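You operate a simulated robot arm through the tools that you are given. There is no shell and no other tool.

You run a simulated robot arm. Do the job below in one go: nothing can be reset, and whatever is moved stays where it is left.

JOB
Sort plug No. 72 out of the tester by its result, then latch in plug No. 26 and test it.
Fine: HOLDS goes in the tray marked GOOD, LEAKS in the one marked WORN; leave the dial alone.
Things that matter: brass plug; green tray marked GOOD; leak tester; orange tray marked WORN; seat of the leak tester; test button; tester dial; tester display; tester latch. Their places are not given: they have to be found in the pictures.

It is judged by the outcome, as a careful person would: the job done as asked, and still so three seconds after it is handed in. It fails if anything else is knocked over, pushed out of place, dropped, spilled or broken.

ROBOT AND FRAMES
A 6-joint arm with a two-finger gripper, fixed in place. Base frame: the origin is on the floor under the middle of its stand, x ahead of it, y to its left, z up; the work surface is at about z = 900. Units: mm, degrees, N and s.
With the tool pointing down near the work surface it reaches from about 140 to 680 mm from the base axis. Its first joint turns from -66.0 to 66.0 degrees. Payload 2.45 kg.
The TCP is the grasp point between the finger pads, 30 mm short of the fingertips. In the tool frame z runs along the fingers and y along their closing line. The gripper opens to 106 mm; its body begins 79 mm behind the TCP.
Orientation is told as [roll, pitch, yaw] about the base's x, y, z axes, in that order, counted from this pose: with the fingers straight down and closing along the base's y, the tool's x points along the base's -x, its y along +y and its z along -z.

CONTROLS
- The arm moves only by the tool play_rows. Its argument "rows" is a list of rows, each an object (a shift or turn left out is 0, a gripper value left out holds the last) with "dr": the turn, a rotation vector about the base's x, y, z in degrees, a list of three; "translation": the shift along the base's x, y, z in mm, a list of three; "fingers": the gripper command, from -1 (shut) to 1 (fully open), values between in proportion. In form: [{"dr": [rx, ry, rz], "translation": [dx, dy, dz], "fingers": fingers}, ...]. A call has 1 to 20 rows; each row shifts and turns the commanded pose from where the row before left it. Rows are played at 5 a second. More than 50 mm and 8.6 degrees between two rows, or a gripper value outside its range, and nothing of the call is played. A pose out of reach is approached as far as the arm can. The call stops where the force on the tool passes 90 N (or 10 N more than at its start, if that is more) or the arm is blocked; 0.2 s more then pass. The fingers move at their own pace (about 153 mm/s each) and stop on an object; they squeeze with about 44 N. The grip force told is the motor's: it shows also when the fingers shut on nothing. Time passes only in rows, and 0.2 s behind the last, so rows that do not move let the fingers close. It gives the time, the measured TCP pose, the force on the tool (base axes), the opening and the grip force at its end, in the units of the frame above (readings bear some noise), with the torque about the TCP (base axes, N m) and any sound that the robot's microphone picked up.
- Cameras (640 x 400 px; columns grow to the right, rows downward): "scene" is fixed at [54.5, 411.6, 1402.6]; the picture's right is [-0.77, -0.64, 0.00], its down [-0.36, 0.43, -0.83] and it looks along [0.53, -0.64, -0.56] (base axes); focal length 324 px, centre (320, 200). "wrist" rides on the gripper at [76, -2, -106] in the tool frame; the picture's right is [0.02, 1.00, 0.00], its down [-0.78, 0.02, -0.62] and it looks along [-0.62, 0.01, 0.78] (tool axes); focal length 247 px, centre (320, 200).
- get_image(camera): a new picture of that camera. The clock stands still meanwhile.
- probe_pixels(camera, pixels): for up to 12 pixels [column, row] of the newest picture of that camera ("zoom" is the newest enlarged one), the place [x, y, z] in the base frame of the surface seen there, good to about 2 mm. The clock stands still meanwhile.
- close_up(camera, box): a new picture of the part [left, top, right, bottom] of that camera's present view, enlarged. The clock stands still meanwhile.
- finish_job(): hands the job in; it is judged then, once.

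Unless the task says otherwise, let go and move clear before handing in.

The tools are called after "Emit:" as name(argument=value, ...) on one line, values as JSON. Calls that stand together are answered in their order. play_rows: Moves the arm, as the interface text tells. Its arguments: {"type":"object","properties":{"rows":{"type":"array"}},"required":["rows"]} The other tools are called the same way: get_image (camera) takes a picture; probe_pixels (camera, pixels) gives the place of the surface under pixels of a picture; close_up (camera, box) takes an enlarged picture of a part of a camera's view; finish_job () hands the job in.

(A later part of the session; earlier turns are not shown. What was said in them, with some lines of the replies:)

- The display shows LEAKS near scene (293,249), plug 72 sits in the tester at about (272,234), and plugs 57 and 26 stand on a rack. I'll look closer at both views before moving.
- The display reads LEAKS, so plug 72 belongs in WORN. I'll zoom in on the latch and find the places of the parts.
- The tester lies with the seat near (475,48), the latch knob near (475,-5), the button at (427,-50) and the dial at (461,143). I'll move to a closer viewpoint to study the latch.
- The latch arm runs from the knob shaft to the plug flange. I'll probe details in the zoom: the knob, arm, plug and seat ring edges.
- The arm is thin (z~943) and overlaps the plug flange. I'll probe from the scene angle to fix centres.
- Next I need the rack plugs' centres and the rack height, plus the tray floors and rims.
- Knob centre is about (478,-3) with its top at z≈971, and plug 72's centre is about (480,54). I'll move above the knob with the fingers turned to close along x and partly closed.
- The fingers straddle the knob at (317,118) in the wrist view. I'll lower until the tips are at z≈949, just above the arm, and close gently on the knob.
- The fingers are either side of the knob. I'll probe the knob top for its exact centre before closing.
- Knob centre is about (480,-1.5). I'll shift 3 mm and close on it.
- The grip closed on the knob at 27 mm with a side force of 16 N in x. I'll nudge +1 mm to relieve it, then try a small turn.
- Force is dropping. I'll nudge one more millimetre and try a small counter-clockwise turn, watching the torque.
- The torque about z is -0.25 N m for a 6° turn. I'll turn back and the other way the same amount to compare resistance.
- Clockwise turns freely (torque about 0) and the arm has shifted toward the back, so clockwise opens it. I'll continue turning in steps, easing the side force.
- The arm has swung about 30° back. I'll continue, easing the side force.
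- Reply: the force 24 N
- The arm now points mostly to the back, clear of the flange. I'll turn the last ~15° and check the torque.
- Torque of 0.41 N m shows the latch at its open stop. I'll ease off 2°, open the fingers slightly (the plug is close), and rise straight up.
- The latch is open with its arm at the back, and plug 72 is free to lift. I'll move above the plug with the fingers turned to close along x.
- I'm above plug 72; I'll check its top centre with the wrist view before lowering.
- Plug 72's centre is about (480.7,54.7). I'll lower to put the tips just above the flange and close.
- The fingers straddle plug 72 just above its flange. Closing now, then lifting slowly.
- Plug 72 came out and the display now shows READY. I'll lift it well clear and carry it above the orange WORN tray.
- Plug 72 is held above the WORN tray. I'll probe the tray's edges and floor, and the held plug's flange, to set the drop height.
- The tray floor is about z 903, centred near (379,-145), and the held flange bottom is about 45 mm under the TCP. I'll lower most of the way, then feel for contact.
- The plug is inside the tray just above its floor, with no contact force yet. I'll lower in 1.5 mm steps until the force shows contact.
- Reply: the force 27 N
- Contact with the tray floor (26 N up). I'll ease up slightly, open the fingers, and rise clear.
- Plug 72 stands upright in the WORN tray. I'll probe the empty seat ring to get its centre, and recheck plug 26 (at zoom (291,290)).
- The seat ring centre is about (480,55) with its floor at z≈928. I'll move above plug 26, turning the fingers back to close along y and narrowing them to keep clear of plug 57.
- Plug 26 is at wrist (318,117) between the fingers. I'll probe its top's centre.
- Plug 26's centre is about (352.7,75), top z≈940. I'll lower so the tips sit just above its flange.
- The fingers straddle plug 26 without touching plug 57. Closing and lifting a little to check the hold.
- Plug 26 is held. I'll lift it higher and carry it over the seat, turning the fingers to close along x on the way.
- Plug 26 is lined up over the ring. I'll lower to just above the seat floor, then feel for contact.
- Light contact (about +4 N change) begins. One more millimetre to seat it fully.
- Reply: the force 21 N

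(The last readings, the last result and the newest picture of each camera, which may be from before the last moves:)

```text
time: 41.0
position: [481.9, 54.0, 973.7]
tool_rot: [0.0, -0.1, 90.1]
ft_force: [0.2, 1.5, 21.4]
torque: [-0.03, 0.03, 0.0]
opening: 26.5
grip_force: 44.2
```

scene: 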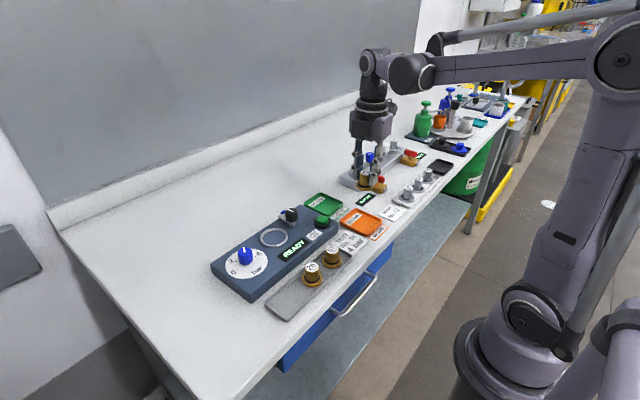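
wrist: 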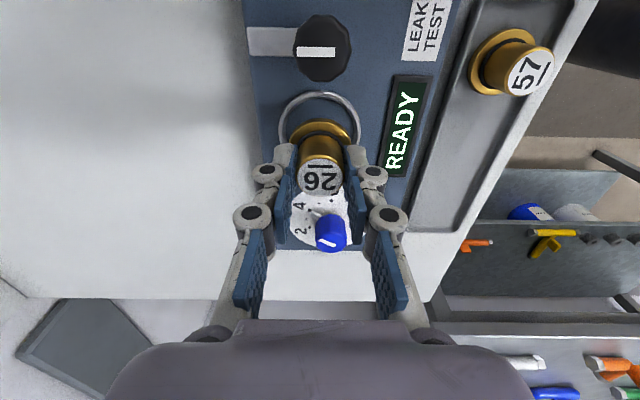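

The plug is on the seat floor (21 N). I'll ease off, open the fingers and rise straight up.

Emit:
play_rows(rows=[{"translation": [0, 0, 0.6]}, {"fingers": -0.3}, {"fingers": 0.0}, {}, {"translation": [0, 0, 15]}, {"translation": [0, 0, 30]}, {"translation": [0, 0, 40]}, {}])

Emit:
close_up(camera="scene", box=[250, 195, 330, 255])

Emit:
get_image(camera="wrist")

```text
time: 42.8
position: [481.2, 56.3, 1061.5]
tool_rot: [0.1, -0.1, 89.9]
ft_force: [-0.3, 0.0, 0.4]
torque: [0.02, 0.0, 0.02]
opening: 52.9
grip_force: 0.2
```

```text
6.67 times, centred on (290, 225) of scene
```

zoom: 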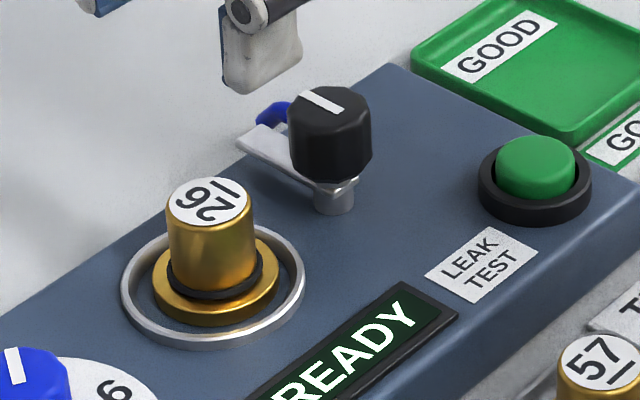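

```text
taken
```

wrist: 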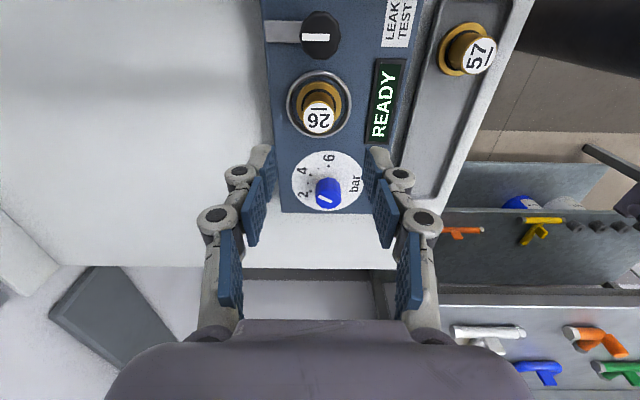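

Plug 26 sits centred in the ring. Next I'll move above the latch knob with the fingers at about 15° and a narrow opening.

Emit:
play_rows(rows=[{"dr": [0, 0, -7.5], "translation": [0, -5.8, 0], "fingers": -0.2}, {"dr": [0, 0, -7.5], "translation": [0, -5.8, 0]}, {"dr": [0, 0, -7.5], "translation": [0, -5.8, 0]}, {"dr": [0, 0, -7.5], "translation": [0, -5.8, 0]}, {"dr": [0, 0, -7.5], "translation": [0, -5.8, 0]}, {"dr": [0, 0, -7.5], "translation": [0, -5.8, 0]}, {"dr": [0, 0, -7.5], "translation": [0, -5.8, 0]}, {"dr": [0, 0, -7.5], "translation": [0, -5.8, 0]}, {"dr": [0, 0, -7.5], "translation": [0, -5.8, 0]}, {"dr": [0, 0, -7.5], "translation": [0, -5.7, 0]}, {"translation": [0, 0, -25]}, {"translation": [0, 0, -15]}, {}])

Emit:
get_image(camera="wrist")

Emit:
close_up(camera="scene", box=[230, 170, 340, 250])

```text
time: 45.6
position: [481.8, -5.0, 1017.8]
tool_rot: [-0.1, 0.0, 15.0]
ft_force: [-0.1, 0.7, 0.7]
torque: [0.01, 0.0, 0.0]
opening: 42.5
grip_force: 0.0
```

```text
taken
```

wrist: 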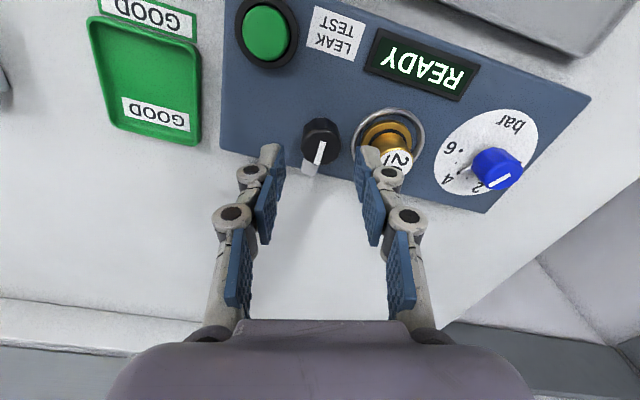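

```text
5.00 times, centred on (285, 210) of scene
```

zoom: 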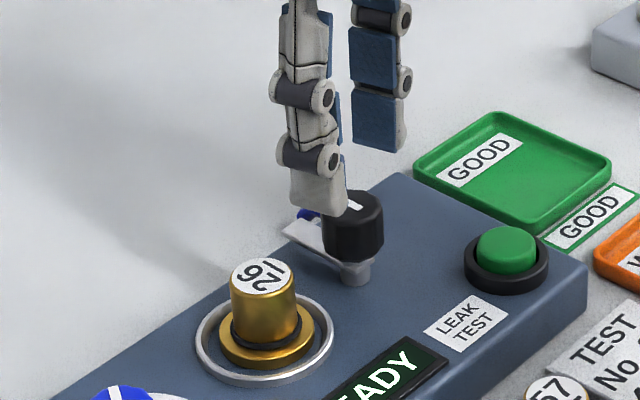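

The knob is centred between the fingers (wrist (320,140)). I'll lower to the same height as before and close on it.

Emit:
play_rows(rows=[{"translation": [0, 0, -15]}, {"translation": [0, 0, -15]}, {"translation": [0, 0, -10.8]}, {}])

Emit:
close_up(camera="scene", box=[230, 170, 340, 250])

```text
time: 46.6
position: [480.1, -4.1, 978.5]
tool_rot: [0.0, 0.0, 15.0]
ft_force: [0.3, 0.9, -0.2]
torque: [-0.04, -0.01, 0.04]
opening: 42.5
grip_force: 0.1
```

```text
5.00 times, centred on (285, 210) of scene
```

zoom: 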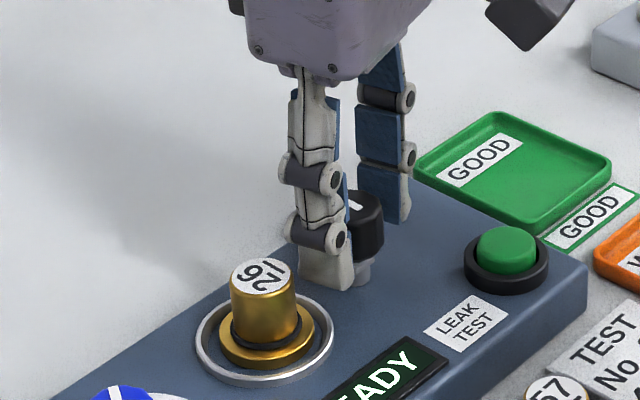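

The fingers are either side of the knob and clear of plug 26. Closing, then starting the counter-clockwise turn to latch.

Emit:
play_rows(rows=[{"fingers": -0.5}, {"fingers": -0.8}, {}, {}])

Emit:
play_rows(rows=[{"dr": [0, 0, 6]}, {"dr": [0, 0, 6]}, {"dr": [0, 0, 6]}, {"dr": [0, 0, 6]}, {}])

Emit:
close_up(camera="scene", box=[230, 170, 340, 250])

```text
time: 47.6
position: [481.3, -3.9, 977.9]
tool_rot: [0.0, 0.0, 15.0]
ft_force: [-0.3, 2.7, -3.4]
torque: [0.1, 0.03, 0.0]
opening: 26.6
grip_force: 44.3
```

```text
time: 48.8
position: [480.4, -3.3, 976.7]
tool_rot: [0.1, 0.1, 39.1]
ft_force: [-14.4, -3.3, -29.0]
torque: [0.11, 0.15, 0.0]
opening: 26.5
grip_force: 45.0
```

```text
5.00 times, centred on (285, 210) of scene
```

zoom: 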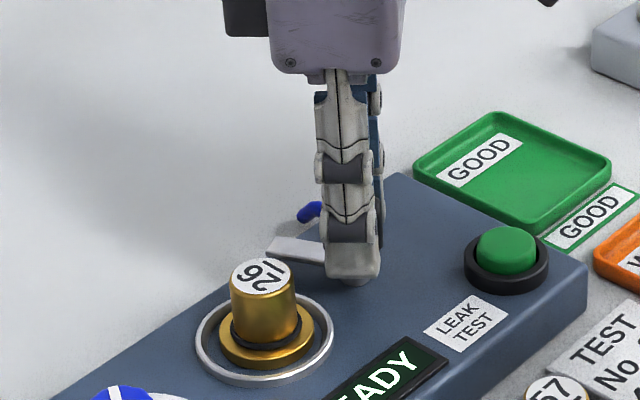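

The arm follows the turn. I'll ease the side and vertical loads slightly and continue.

Emit:
play_rows(rows=[{"translation": [-0.7, 0, -0.8], "dr": [0, 0, 6]}, {"dr": [0, 0, 6]}, {"dr": [0, 0, 6]}, {}])

Emit:
close_up(camera="scene", box=[230, 170, 340, 250])

```text
time: 49.8
position: [480.9, -3.4, 978.2]
tool_rot: [-0.1, 0.0, 57.1]
ft_force: [-7.1, -3.2, -6.7]
torque: [-1.17, 0.89, 0.01]
opening: 26.9
grip_force: 45.2
```

```text
5.00 times, centred on (285, 210) of scene
```

zoom: 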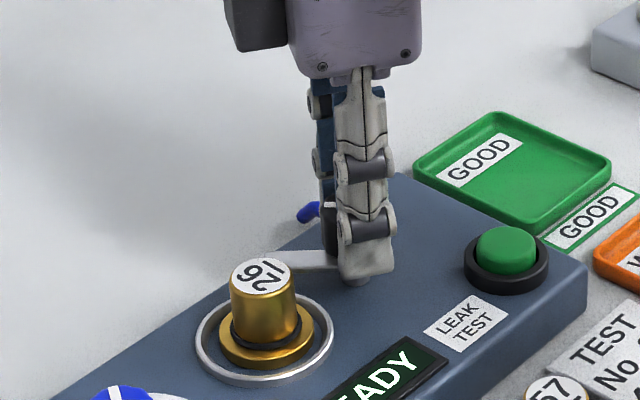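

The arm nears the flange, with no torque about z yet. I'll keep turning.

Emit:
play_rows(rows=[{"dr": [0, 0, 6]}, {"dr": [0, 0, 6]}, {"dr": [0, 0, 6]}, {}])

Emit:
play_rows(rows=[{"dr": [0, 0, 5]}, {"dr": [0, 0, 5]}, {}])

Emit:
close_up(camera="scene", box=[240, 180, 340, 250])

```text
time: 50.8
position: [481.4, -4.2, 977.1]
tool_rot: [-0.2, 0.0, 75.0]
ft_force: [5.0, -10.4, 23.5]
torque: [-0.2, -0.15, 0.01]
opening: 26.6
grip_force: 45.1
```

```text
time: 51.6
position: [481.4, -3.5, 977.7]
tool_rot: [-0.1, 0.0, 85.1]
ft_force: [12.1, -11.8, 27.2]
torque: [0.32, -0.47, 0.02]
opening: 26.8
grip_force: 44.8
```

```text
5.71 times, centred on (290, 215) of scene
```

zoom: 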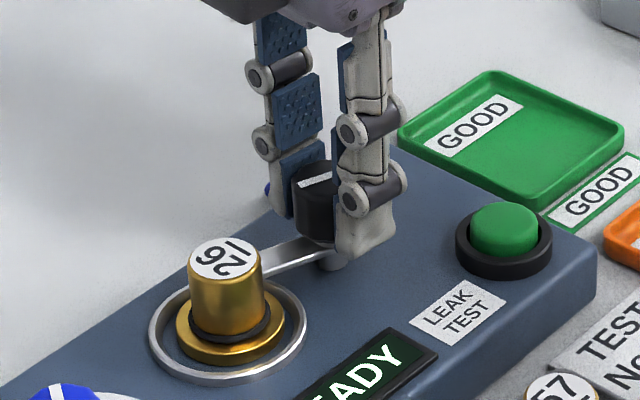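

About 70° done; the arm is just reaching the flange. I'll continue to the closed stop, watching for torque.

Emit:
play_rows(rows=[{"translation": [0.5, -0.5, 0.7], "dr": [0, 0, 5]}, {"dr": [0, 0, 5]}, {}])

Emit:
play_rows(rows=[{"dr": [0, 0, 3]}, {"dr": [0, 0, 2]}, {}])

Emit:
close_up(camera="scene", box=[240, 180, 340, 250])

```text
time: 52.4
position: [481.7, -3.4, 978.6]
tool_rot: [-0.1, 0.0, 95.0]
ft_force: [12.9, -11.4, 8.8]
torque: [0.27, -0.26, -0.01]
opening: 26.5
grip_force: 45.0
```

```text
time: 53.2
position: [481.6, -4.0, 977.8]
tool_rot: [-0.1, 0.0, 100.0]
ft_force: [16.6, -12.3, 13.0]
torque: [0.41, -0.28, 0.0]
opening: 26.6
grip_force: 45.0
```

```text
5.71 times, centred on (290, 215) of scene
```

zoom: 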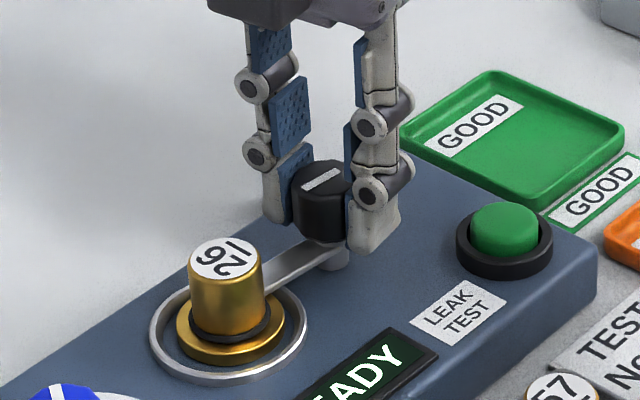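

The white line is nearly in line with the plug, still with no stop torque. A few more degrees to reach the stop.

Emit:
play_rows(rows=[{"translation": [0.6, -0.5, 0.3], "dr": [0, 0, 3]}, {}])

Emit:
play_rows(rows=[{"dr": [0, 0, 3]}, {}])

Emit:
close_up(camera="scene", box=[240, 180, 340, 250])

```text
time: 53.8
position: [482.1, -4.9, 977.2]
tool_rot: [-0.1, -0.1, 103.1]
ft_force: [9.4, -6.3, 6.0]
torque: [-1.19, -0.72, -0.02]
opening: 26.4
grip_force: 45.3
```

```text
time: 54.4
position: [481.6, -4.3, 977.5]
tool_rot: [-0.1, 0.0, 106.0]
ft_force: [12.2, -5.2, -2.9]
torque: [-0.34, -0.4, -0.45]
opening: 26.6
grip_force: 45.4
```

```text
5.71 times, centred on (290, 215) of scene
```

zoom: 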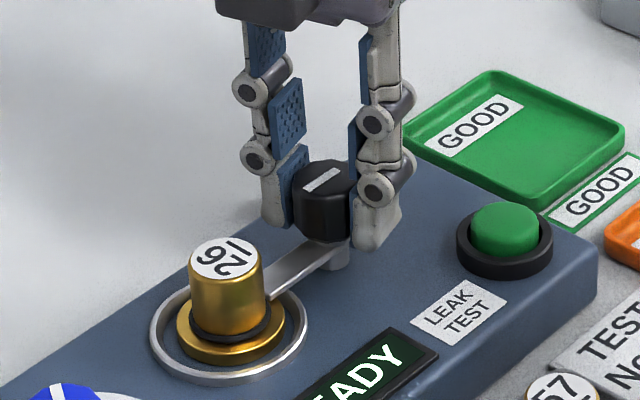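

Torque of -0.45 N m shows the latch at its closed stop, with the arm over plug 26's flange. I'll open the fingers without turning back and rise.

Emit:
play_rows(rows=[{"fingers": -0.4}, {"fingers": -0.1}, {}, {"translation": [0, 0, 15]}, {"translation": [0, 0, 30]}, {"translation": [0, 0, 35]}, {}])

Emit:
close_up(camera="scene", box=[240, 190, 340, 260])

Emit:
get_image(camera="wrist")

```text
time: 56.0
position: [481.4, -4.0, 1058.8]
tool_rot: [0.0, 0.0, 106.0]
ft_force: [-0.1, 0.3, 0.7]
torque: [-0.02, 0.0, -0.01]
opening: 47.5
grip_force: 0.1
```

```text
5.71 times, centred on (290, 225) of scene
```

zoom: 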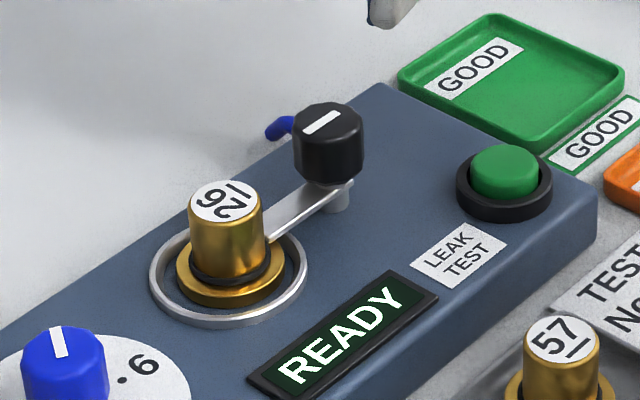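

```text
taken
```

wrist: 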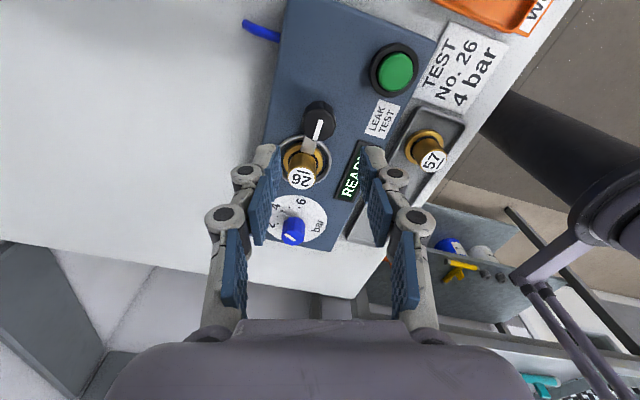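

Plug 26 is latched in: the arm lies over its flange just as it was for plug 72. Now I'll move above the green test button and shut the fingers.

Emit:
play_rows(rows=[{"dr": [0, 0, -4], "translation": [-13.5, -11.5, 0]}, {"dr": [0, 0, -4], "translation": [-13.5, -11.5, 0]}, {"dr": [0, 0, -4], "translation": [-13.5, -11.5, 0], "fingers": -1}, {"dr": [0, 0, -4], "translation": [-13.4, -11.5, 0]}, {"translation": [0, 0, -9]}, {}])

Emit:
get_image(camera="wrist")

Emit:
close_up(camera="scene", box=[270, 170, 370, 240])

```text
time: 57.4
position: [427.3, -50.8, 1050.2]
tool_rot: [0.0, 0.0, 90.0]
ft_force: [-1.4, 0.2, 0.3]
torque: [-0.04, 0.0, 0.01]
opening: 0.0
grip_force: 28.9
```

```text
taken
```

wrist: 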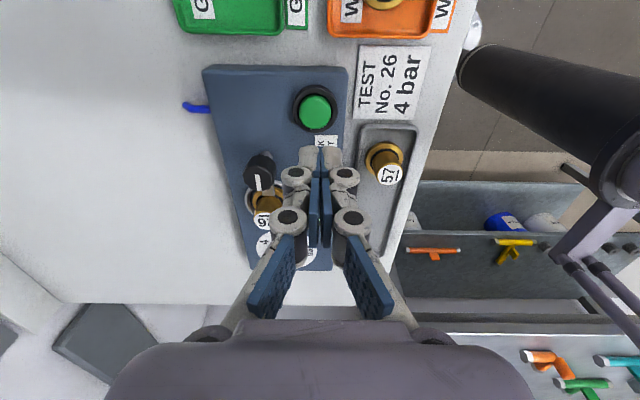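

```text
5.71 times, centred on (320, 205) of scene
```

zoom: 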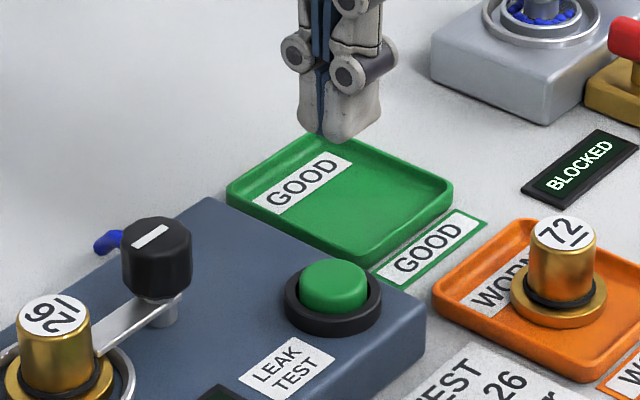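

The fingers are shut. I'll probe the button cap and collar (wrist (315,111)) to centre the press.

Emit:
probe_pixels(camera="wrist", pixels=[[315, 111], [300, 111], [331, 111], [315, 98], [315, 126], [296, 104], [335, 104], [315, 89], [345, 130], [304, 158], [322, 165]])

Emit:
probe_pixels(camera="zoom", pixels=[[336, 282], [303, 282], [368, 282], [336, 263], [336, 300], [292, 300], [336, 328], [378, 300], [320, 130], [350, 130], [305, 110], [378, 110]])

```text
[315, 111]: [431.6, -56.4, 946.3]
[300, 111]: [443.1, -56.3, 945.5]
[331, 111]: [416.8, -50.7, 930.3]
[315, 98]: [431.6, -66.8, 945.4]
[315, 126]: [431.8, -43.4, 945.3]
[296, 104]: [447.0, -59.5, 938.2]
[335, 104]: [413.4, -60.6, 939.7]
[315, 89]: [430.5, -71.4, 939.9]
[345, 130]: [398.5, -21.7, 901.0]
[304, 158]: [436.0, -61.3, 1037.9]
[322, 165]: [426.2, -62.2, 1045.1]
```

```text
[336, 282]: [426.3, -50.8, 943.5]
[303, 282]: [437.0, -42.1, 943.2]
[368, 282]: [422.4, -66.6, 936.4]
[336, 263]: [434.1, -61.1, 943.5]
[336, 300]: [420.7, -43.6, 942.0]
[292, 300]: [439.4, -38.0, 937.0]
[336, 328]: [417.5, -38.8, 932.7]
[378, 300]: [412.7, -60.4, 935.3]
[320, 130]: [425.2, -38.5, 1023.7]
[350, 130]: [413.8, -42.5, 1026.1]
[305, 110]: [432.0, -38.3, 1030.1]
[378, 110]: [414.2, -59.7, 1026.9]
```

The button cap is centred near (430,-54.5), top z≈945, standing about 6 mm above its collar. I'll come down to just above it.

Emit:
play_rows(rows=[{"translation": [3, -4.6, -20]}, {"translation": [0, 0, -20]}, {"translation": [0, 0, -17]}, {"translation": [0, 0, -10]}, {}])

Emit:
close_up(camera="scene", box=[270, 170, 370, 240])

Emit:
get_image(camera="wrist")

```text
time: 58.6
position: [431.2, -54.7, 981.4]
tool_rot: [0.1, -0.1, 90.0]
ft_force: [-0.1, -0.1, -0.5]
torque: [0.0, -0.01, 0.01]
opening: 0.0
grip_force: 28.4
```

```text
5.71 times, centred on (320, 205) of scene
```

zoom: 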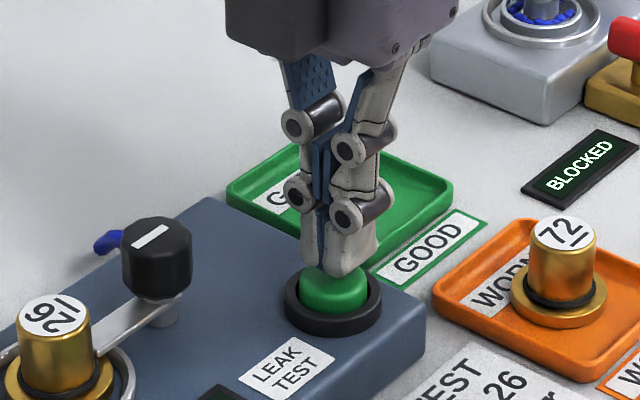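

```text
taken
```

wrist: 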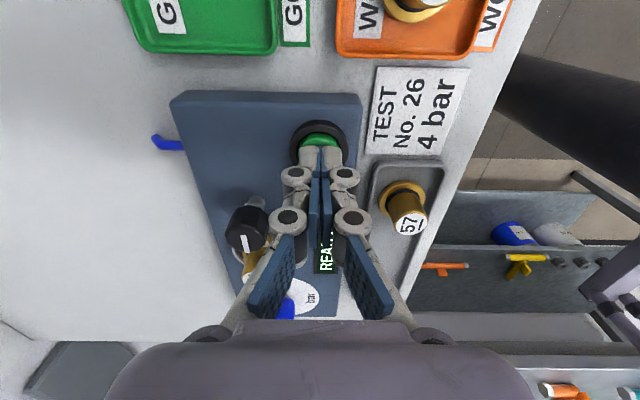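

The tips are centred over the cap. I'll press in small steps and watch the force.

Emit:
play_rows(rows=[{"translation": [0, 0, -4]}, {"translation": [0, 0, -3]}, {"translation": [0, 0, -1.5]}, {}])

Emit:
play_rows(rows=[{"translation": [0, 0, -1]}, {"translation": [0, 0, -1]}, {}])

Emit:
close_up(camera="scene", box=[250, 190, 370, 270])

```text
time: 59.6
position: [432.2, -55.5, 973.4]
tool_rot: [0.1, 0.0, 90.1]
ft_force: [0.0, 0.4, 0.6]
torque: [0.0, 0.0, -0.04]
opening: 6.0
grip_force: 27.9
```

```text
time: 60.4
position: [430.8, -54.9, 971.5]
tool_rot: [0.0, 0.0, 89.9]
ft_force: [0.4, -1.1, 0.2]
torque: [-0.03, 0.02, 0.01]
opening: 6.1
grip_force: 28.9
```

```text
5.00 times, centred on (310, 230) of scene
```

zoom: 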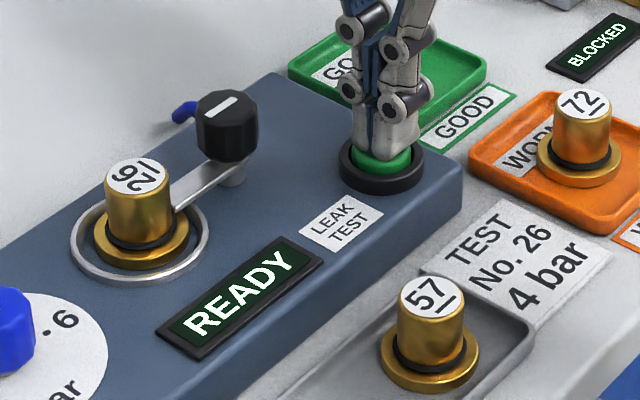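

The force is still near zero and the opening now reads 6 mm, with the display at READY. I'll look closely at the fingertips on the button.

Emit:
close_up(camera="scene", box=[305, 185, 350, 230])

Emit:
close_up(camera="wrist", box=[260, 90, 400, 240])

```text
8.89 times, centred on (328, 208) of scene
```

zoom: 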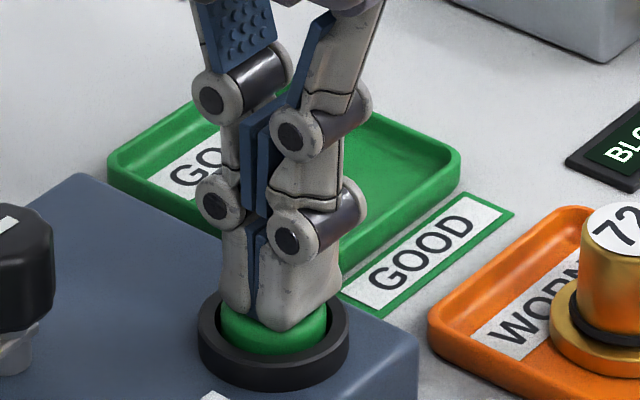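

```text
2.67 times, centred on (330, 165) of wrist
```

zoom: 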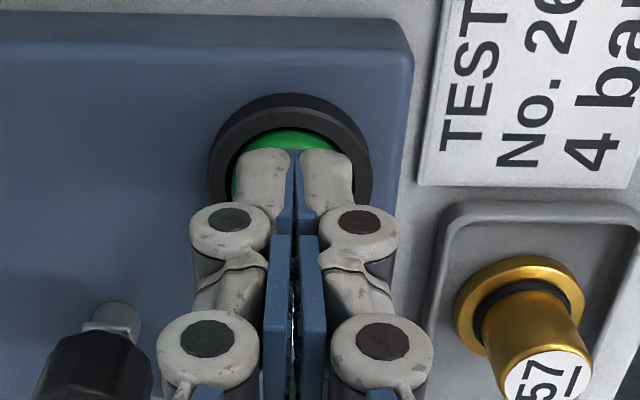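

The tips rest on the cap and the button is not fully pressed yet. I'll press further in 1 mm steps, watching force and sound.

Emit:
play_rows(rows=[{"translation": [0, 0, -1]}, {}])

Emit:
play_rows(rows=[{"translation": [0, 0, -1]}, {}])

Emit:
close_up(camera="scene", box=[265, 185, 355, 265])

```text
time: 61.0
position: [430.8, -53.3, 970.3]
tool_rot: [0.0, 0.1, 90.0]
ft_force: [1.0, 0.2, 0.9]
torque: [0.0, -0.04, -0.01]
opening: 6.2
grip_force: 28.3
```

```text
time: 61.6
position: [430.9, -54.7, 969.1]
tool_rot: [0.0, 0.1, 89.9]
ft_force: [-0.2, 0.5, 3.0]
torque: [0.03, -0.03, 0.02]
opening: 5.9
grip_force: 28.4
heard: click
```

```text
5.00 times, centred on (310, 225) of scene
```

zoom: 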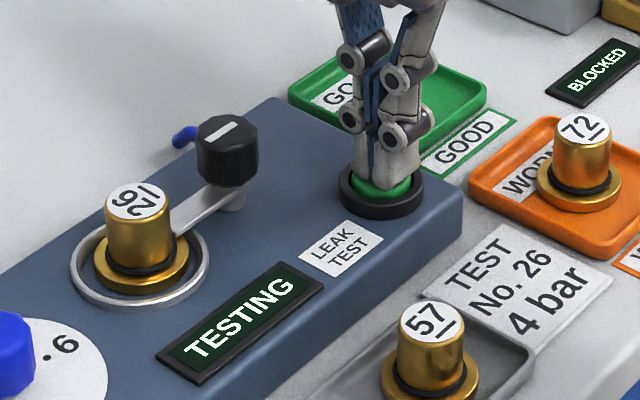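

A click was heard and the display shows TESTING. I'll rise off the button straight up and let the test run.

Emit:
play_rows(rows=[{"translation": [0, 0, 8]}, {"translation": [0, 0, 25]}, {"translation": [0, 0, 40]}, {"translation": [0, 0, 30]}, {}, {}, {}, {}, {}, {}, {}, {}])

Emit:
get_image(camera="scene")

Emit:
close_up(camera="scene", box=[230, 180, 410, 300])

```text
time: 64.2
position: [432.2, -53.5, 1072.0]
tool_rot: [-0.1, -0.1, 90.0]
ft_force: [-0.1, -0.2, -0.5]
torque: [-0.01, 0.04, -0.02]
opening: 0.0
grip_force: 28.6
```

```text
taken
```

scene: 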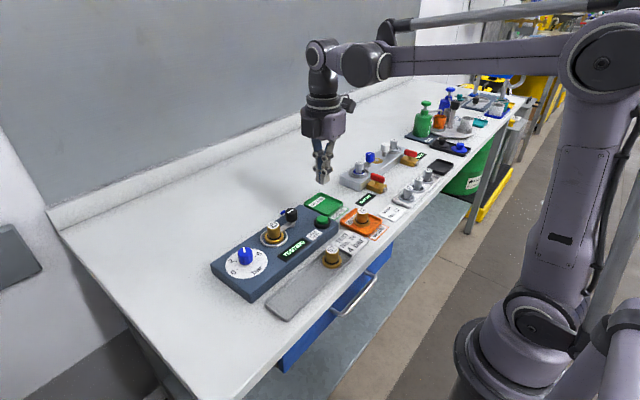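

```text
3.33 times, centred on (320, 240) of scene
```

zoom: 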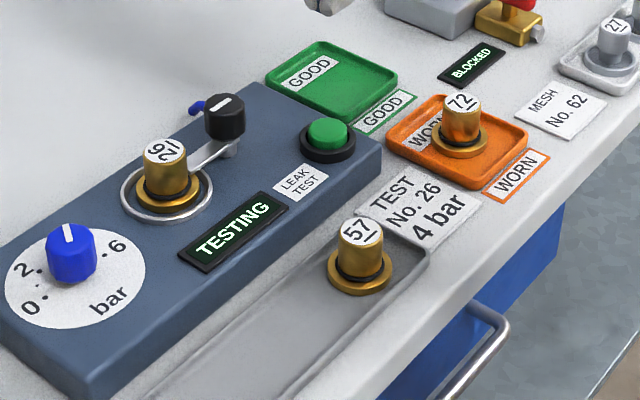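

The test is still running (TESTING at zoom (235,230)) and the button has sprung back. I'll wait a few seconds for the result.

Emit:
play_rows(rows=[{"translation": [0, 0, 30]}, {}, {}, {}, {}, {}, {}, {}, {}, {}, {}, {}, {}, {}, {}, {}, {}, {}, {}, {}])

Emit:
close_up(camera="scene", box=[230, 180, 410, 300])

```text
time: 68.4
position: [430.5, -54.0, 1101.1]
tool_rot: [0.0, 0.0, 90.0]
ft_force: [0.5, 0.4, -0.2]
torque: [-0.01, 0.02, -0.04]
opening: 0.0
grip_force: 28.4
```

```text
3.33 times, centred on (320, 240) of scene
```

zoom: 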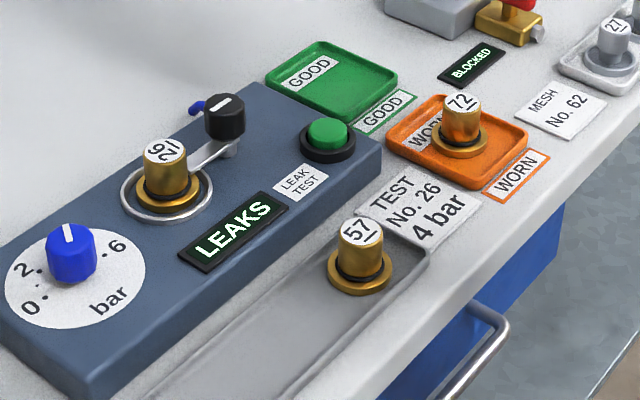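

The display shows LEAKS for plug 26. I'll compare the latch to how it was at the start, using the same crop, to be sure it is fully closed.

Emit:
close_up(camera="scene", box=[255, 195, 345, 255])

Emit:
get_image(camera="wrist")

```text
6.67 times, centred on (300, 225) of scene
```

zoom: 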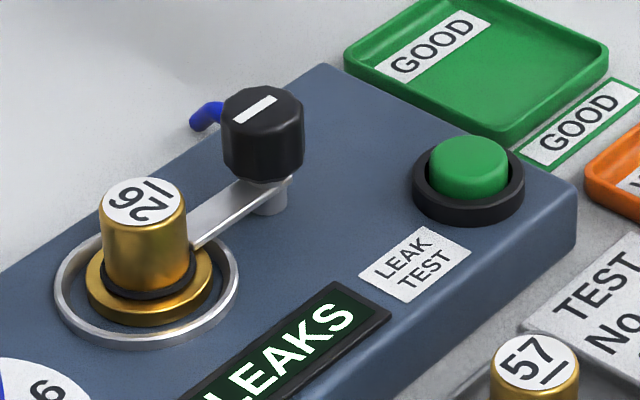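

```text
taken
```

wrist: 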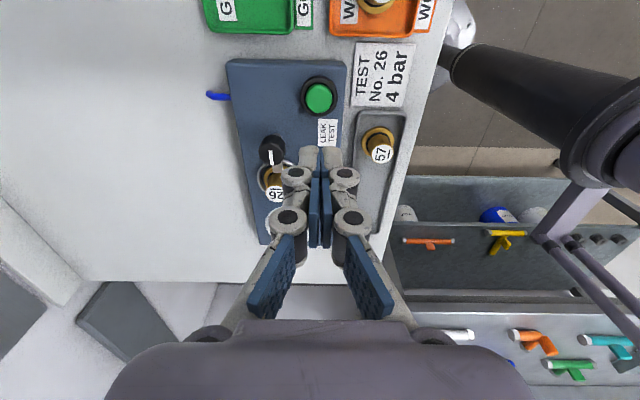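

The latch matches its starting closed position, and plug 26 has been tested (LEAKS shown). Plug 72 is in WORN, the dial and plug 57 are untouched, and the arm is clear, so I'm handing in.

Emit:
finish_job()

```text
The job is handed in.
```

Plug No. 72's result was LEAKS, so I took it out of the tester and stood it upright in the orange WORN tray.

Plug No. 26 is now in the seat with the latch closed to its stop. I pressed the test button once; it clicked and the test ran. **The display reads LEAKS for No. 26.** I left it latched in the tester, since you asked only for it to be tested.

I didn't touch the dial. Plug No. 57 is still in its rack. The fingers were empty and the arm clear of the bench when I handed the job in.
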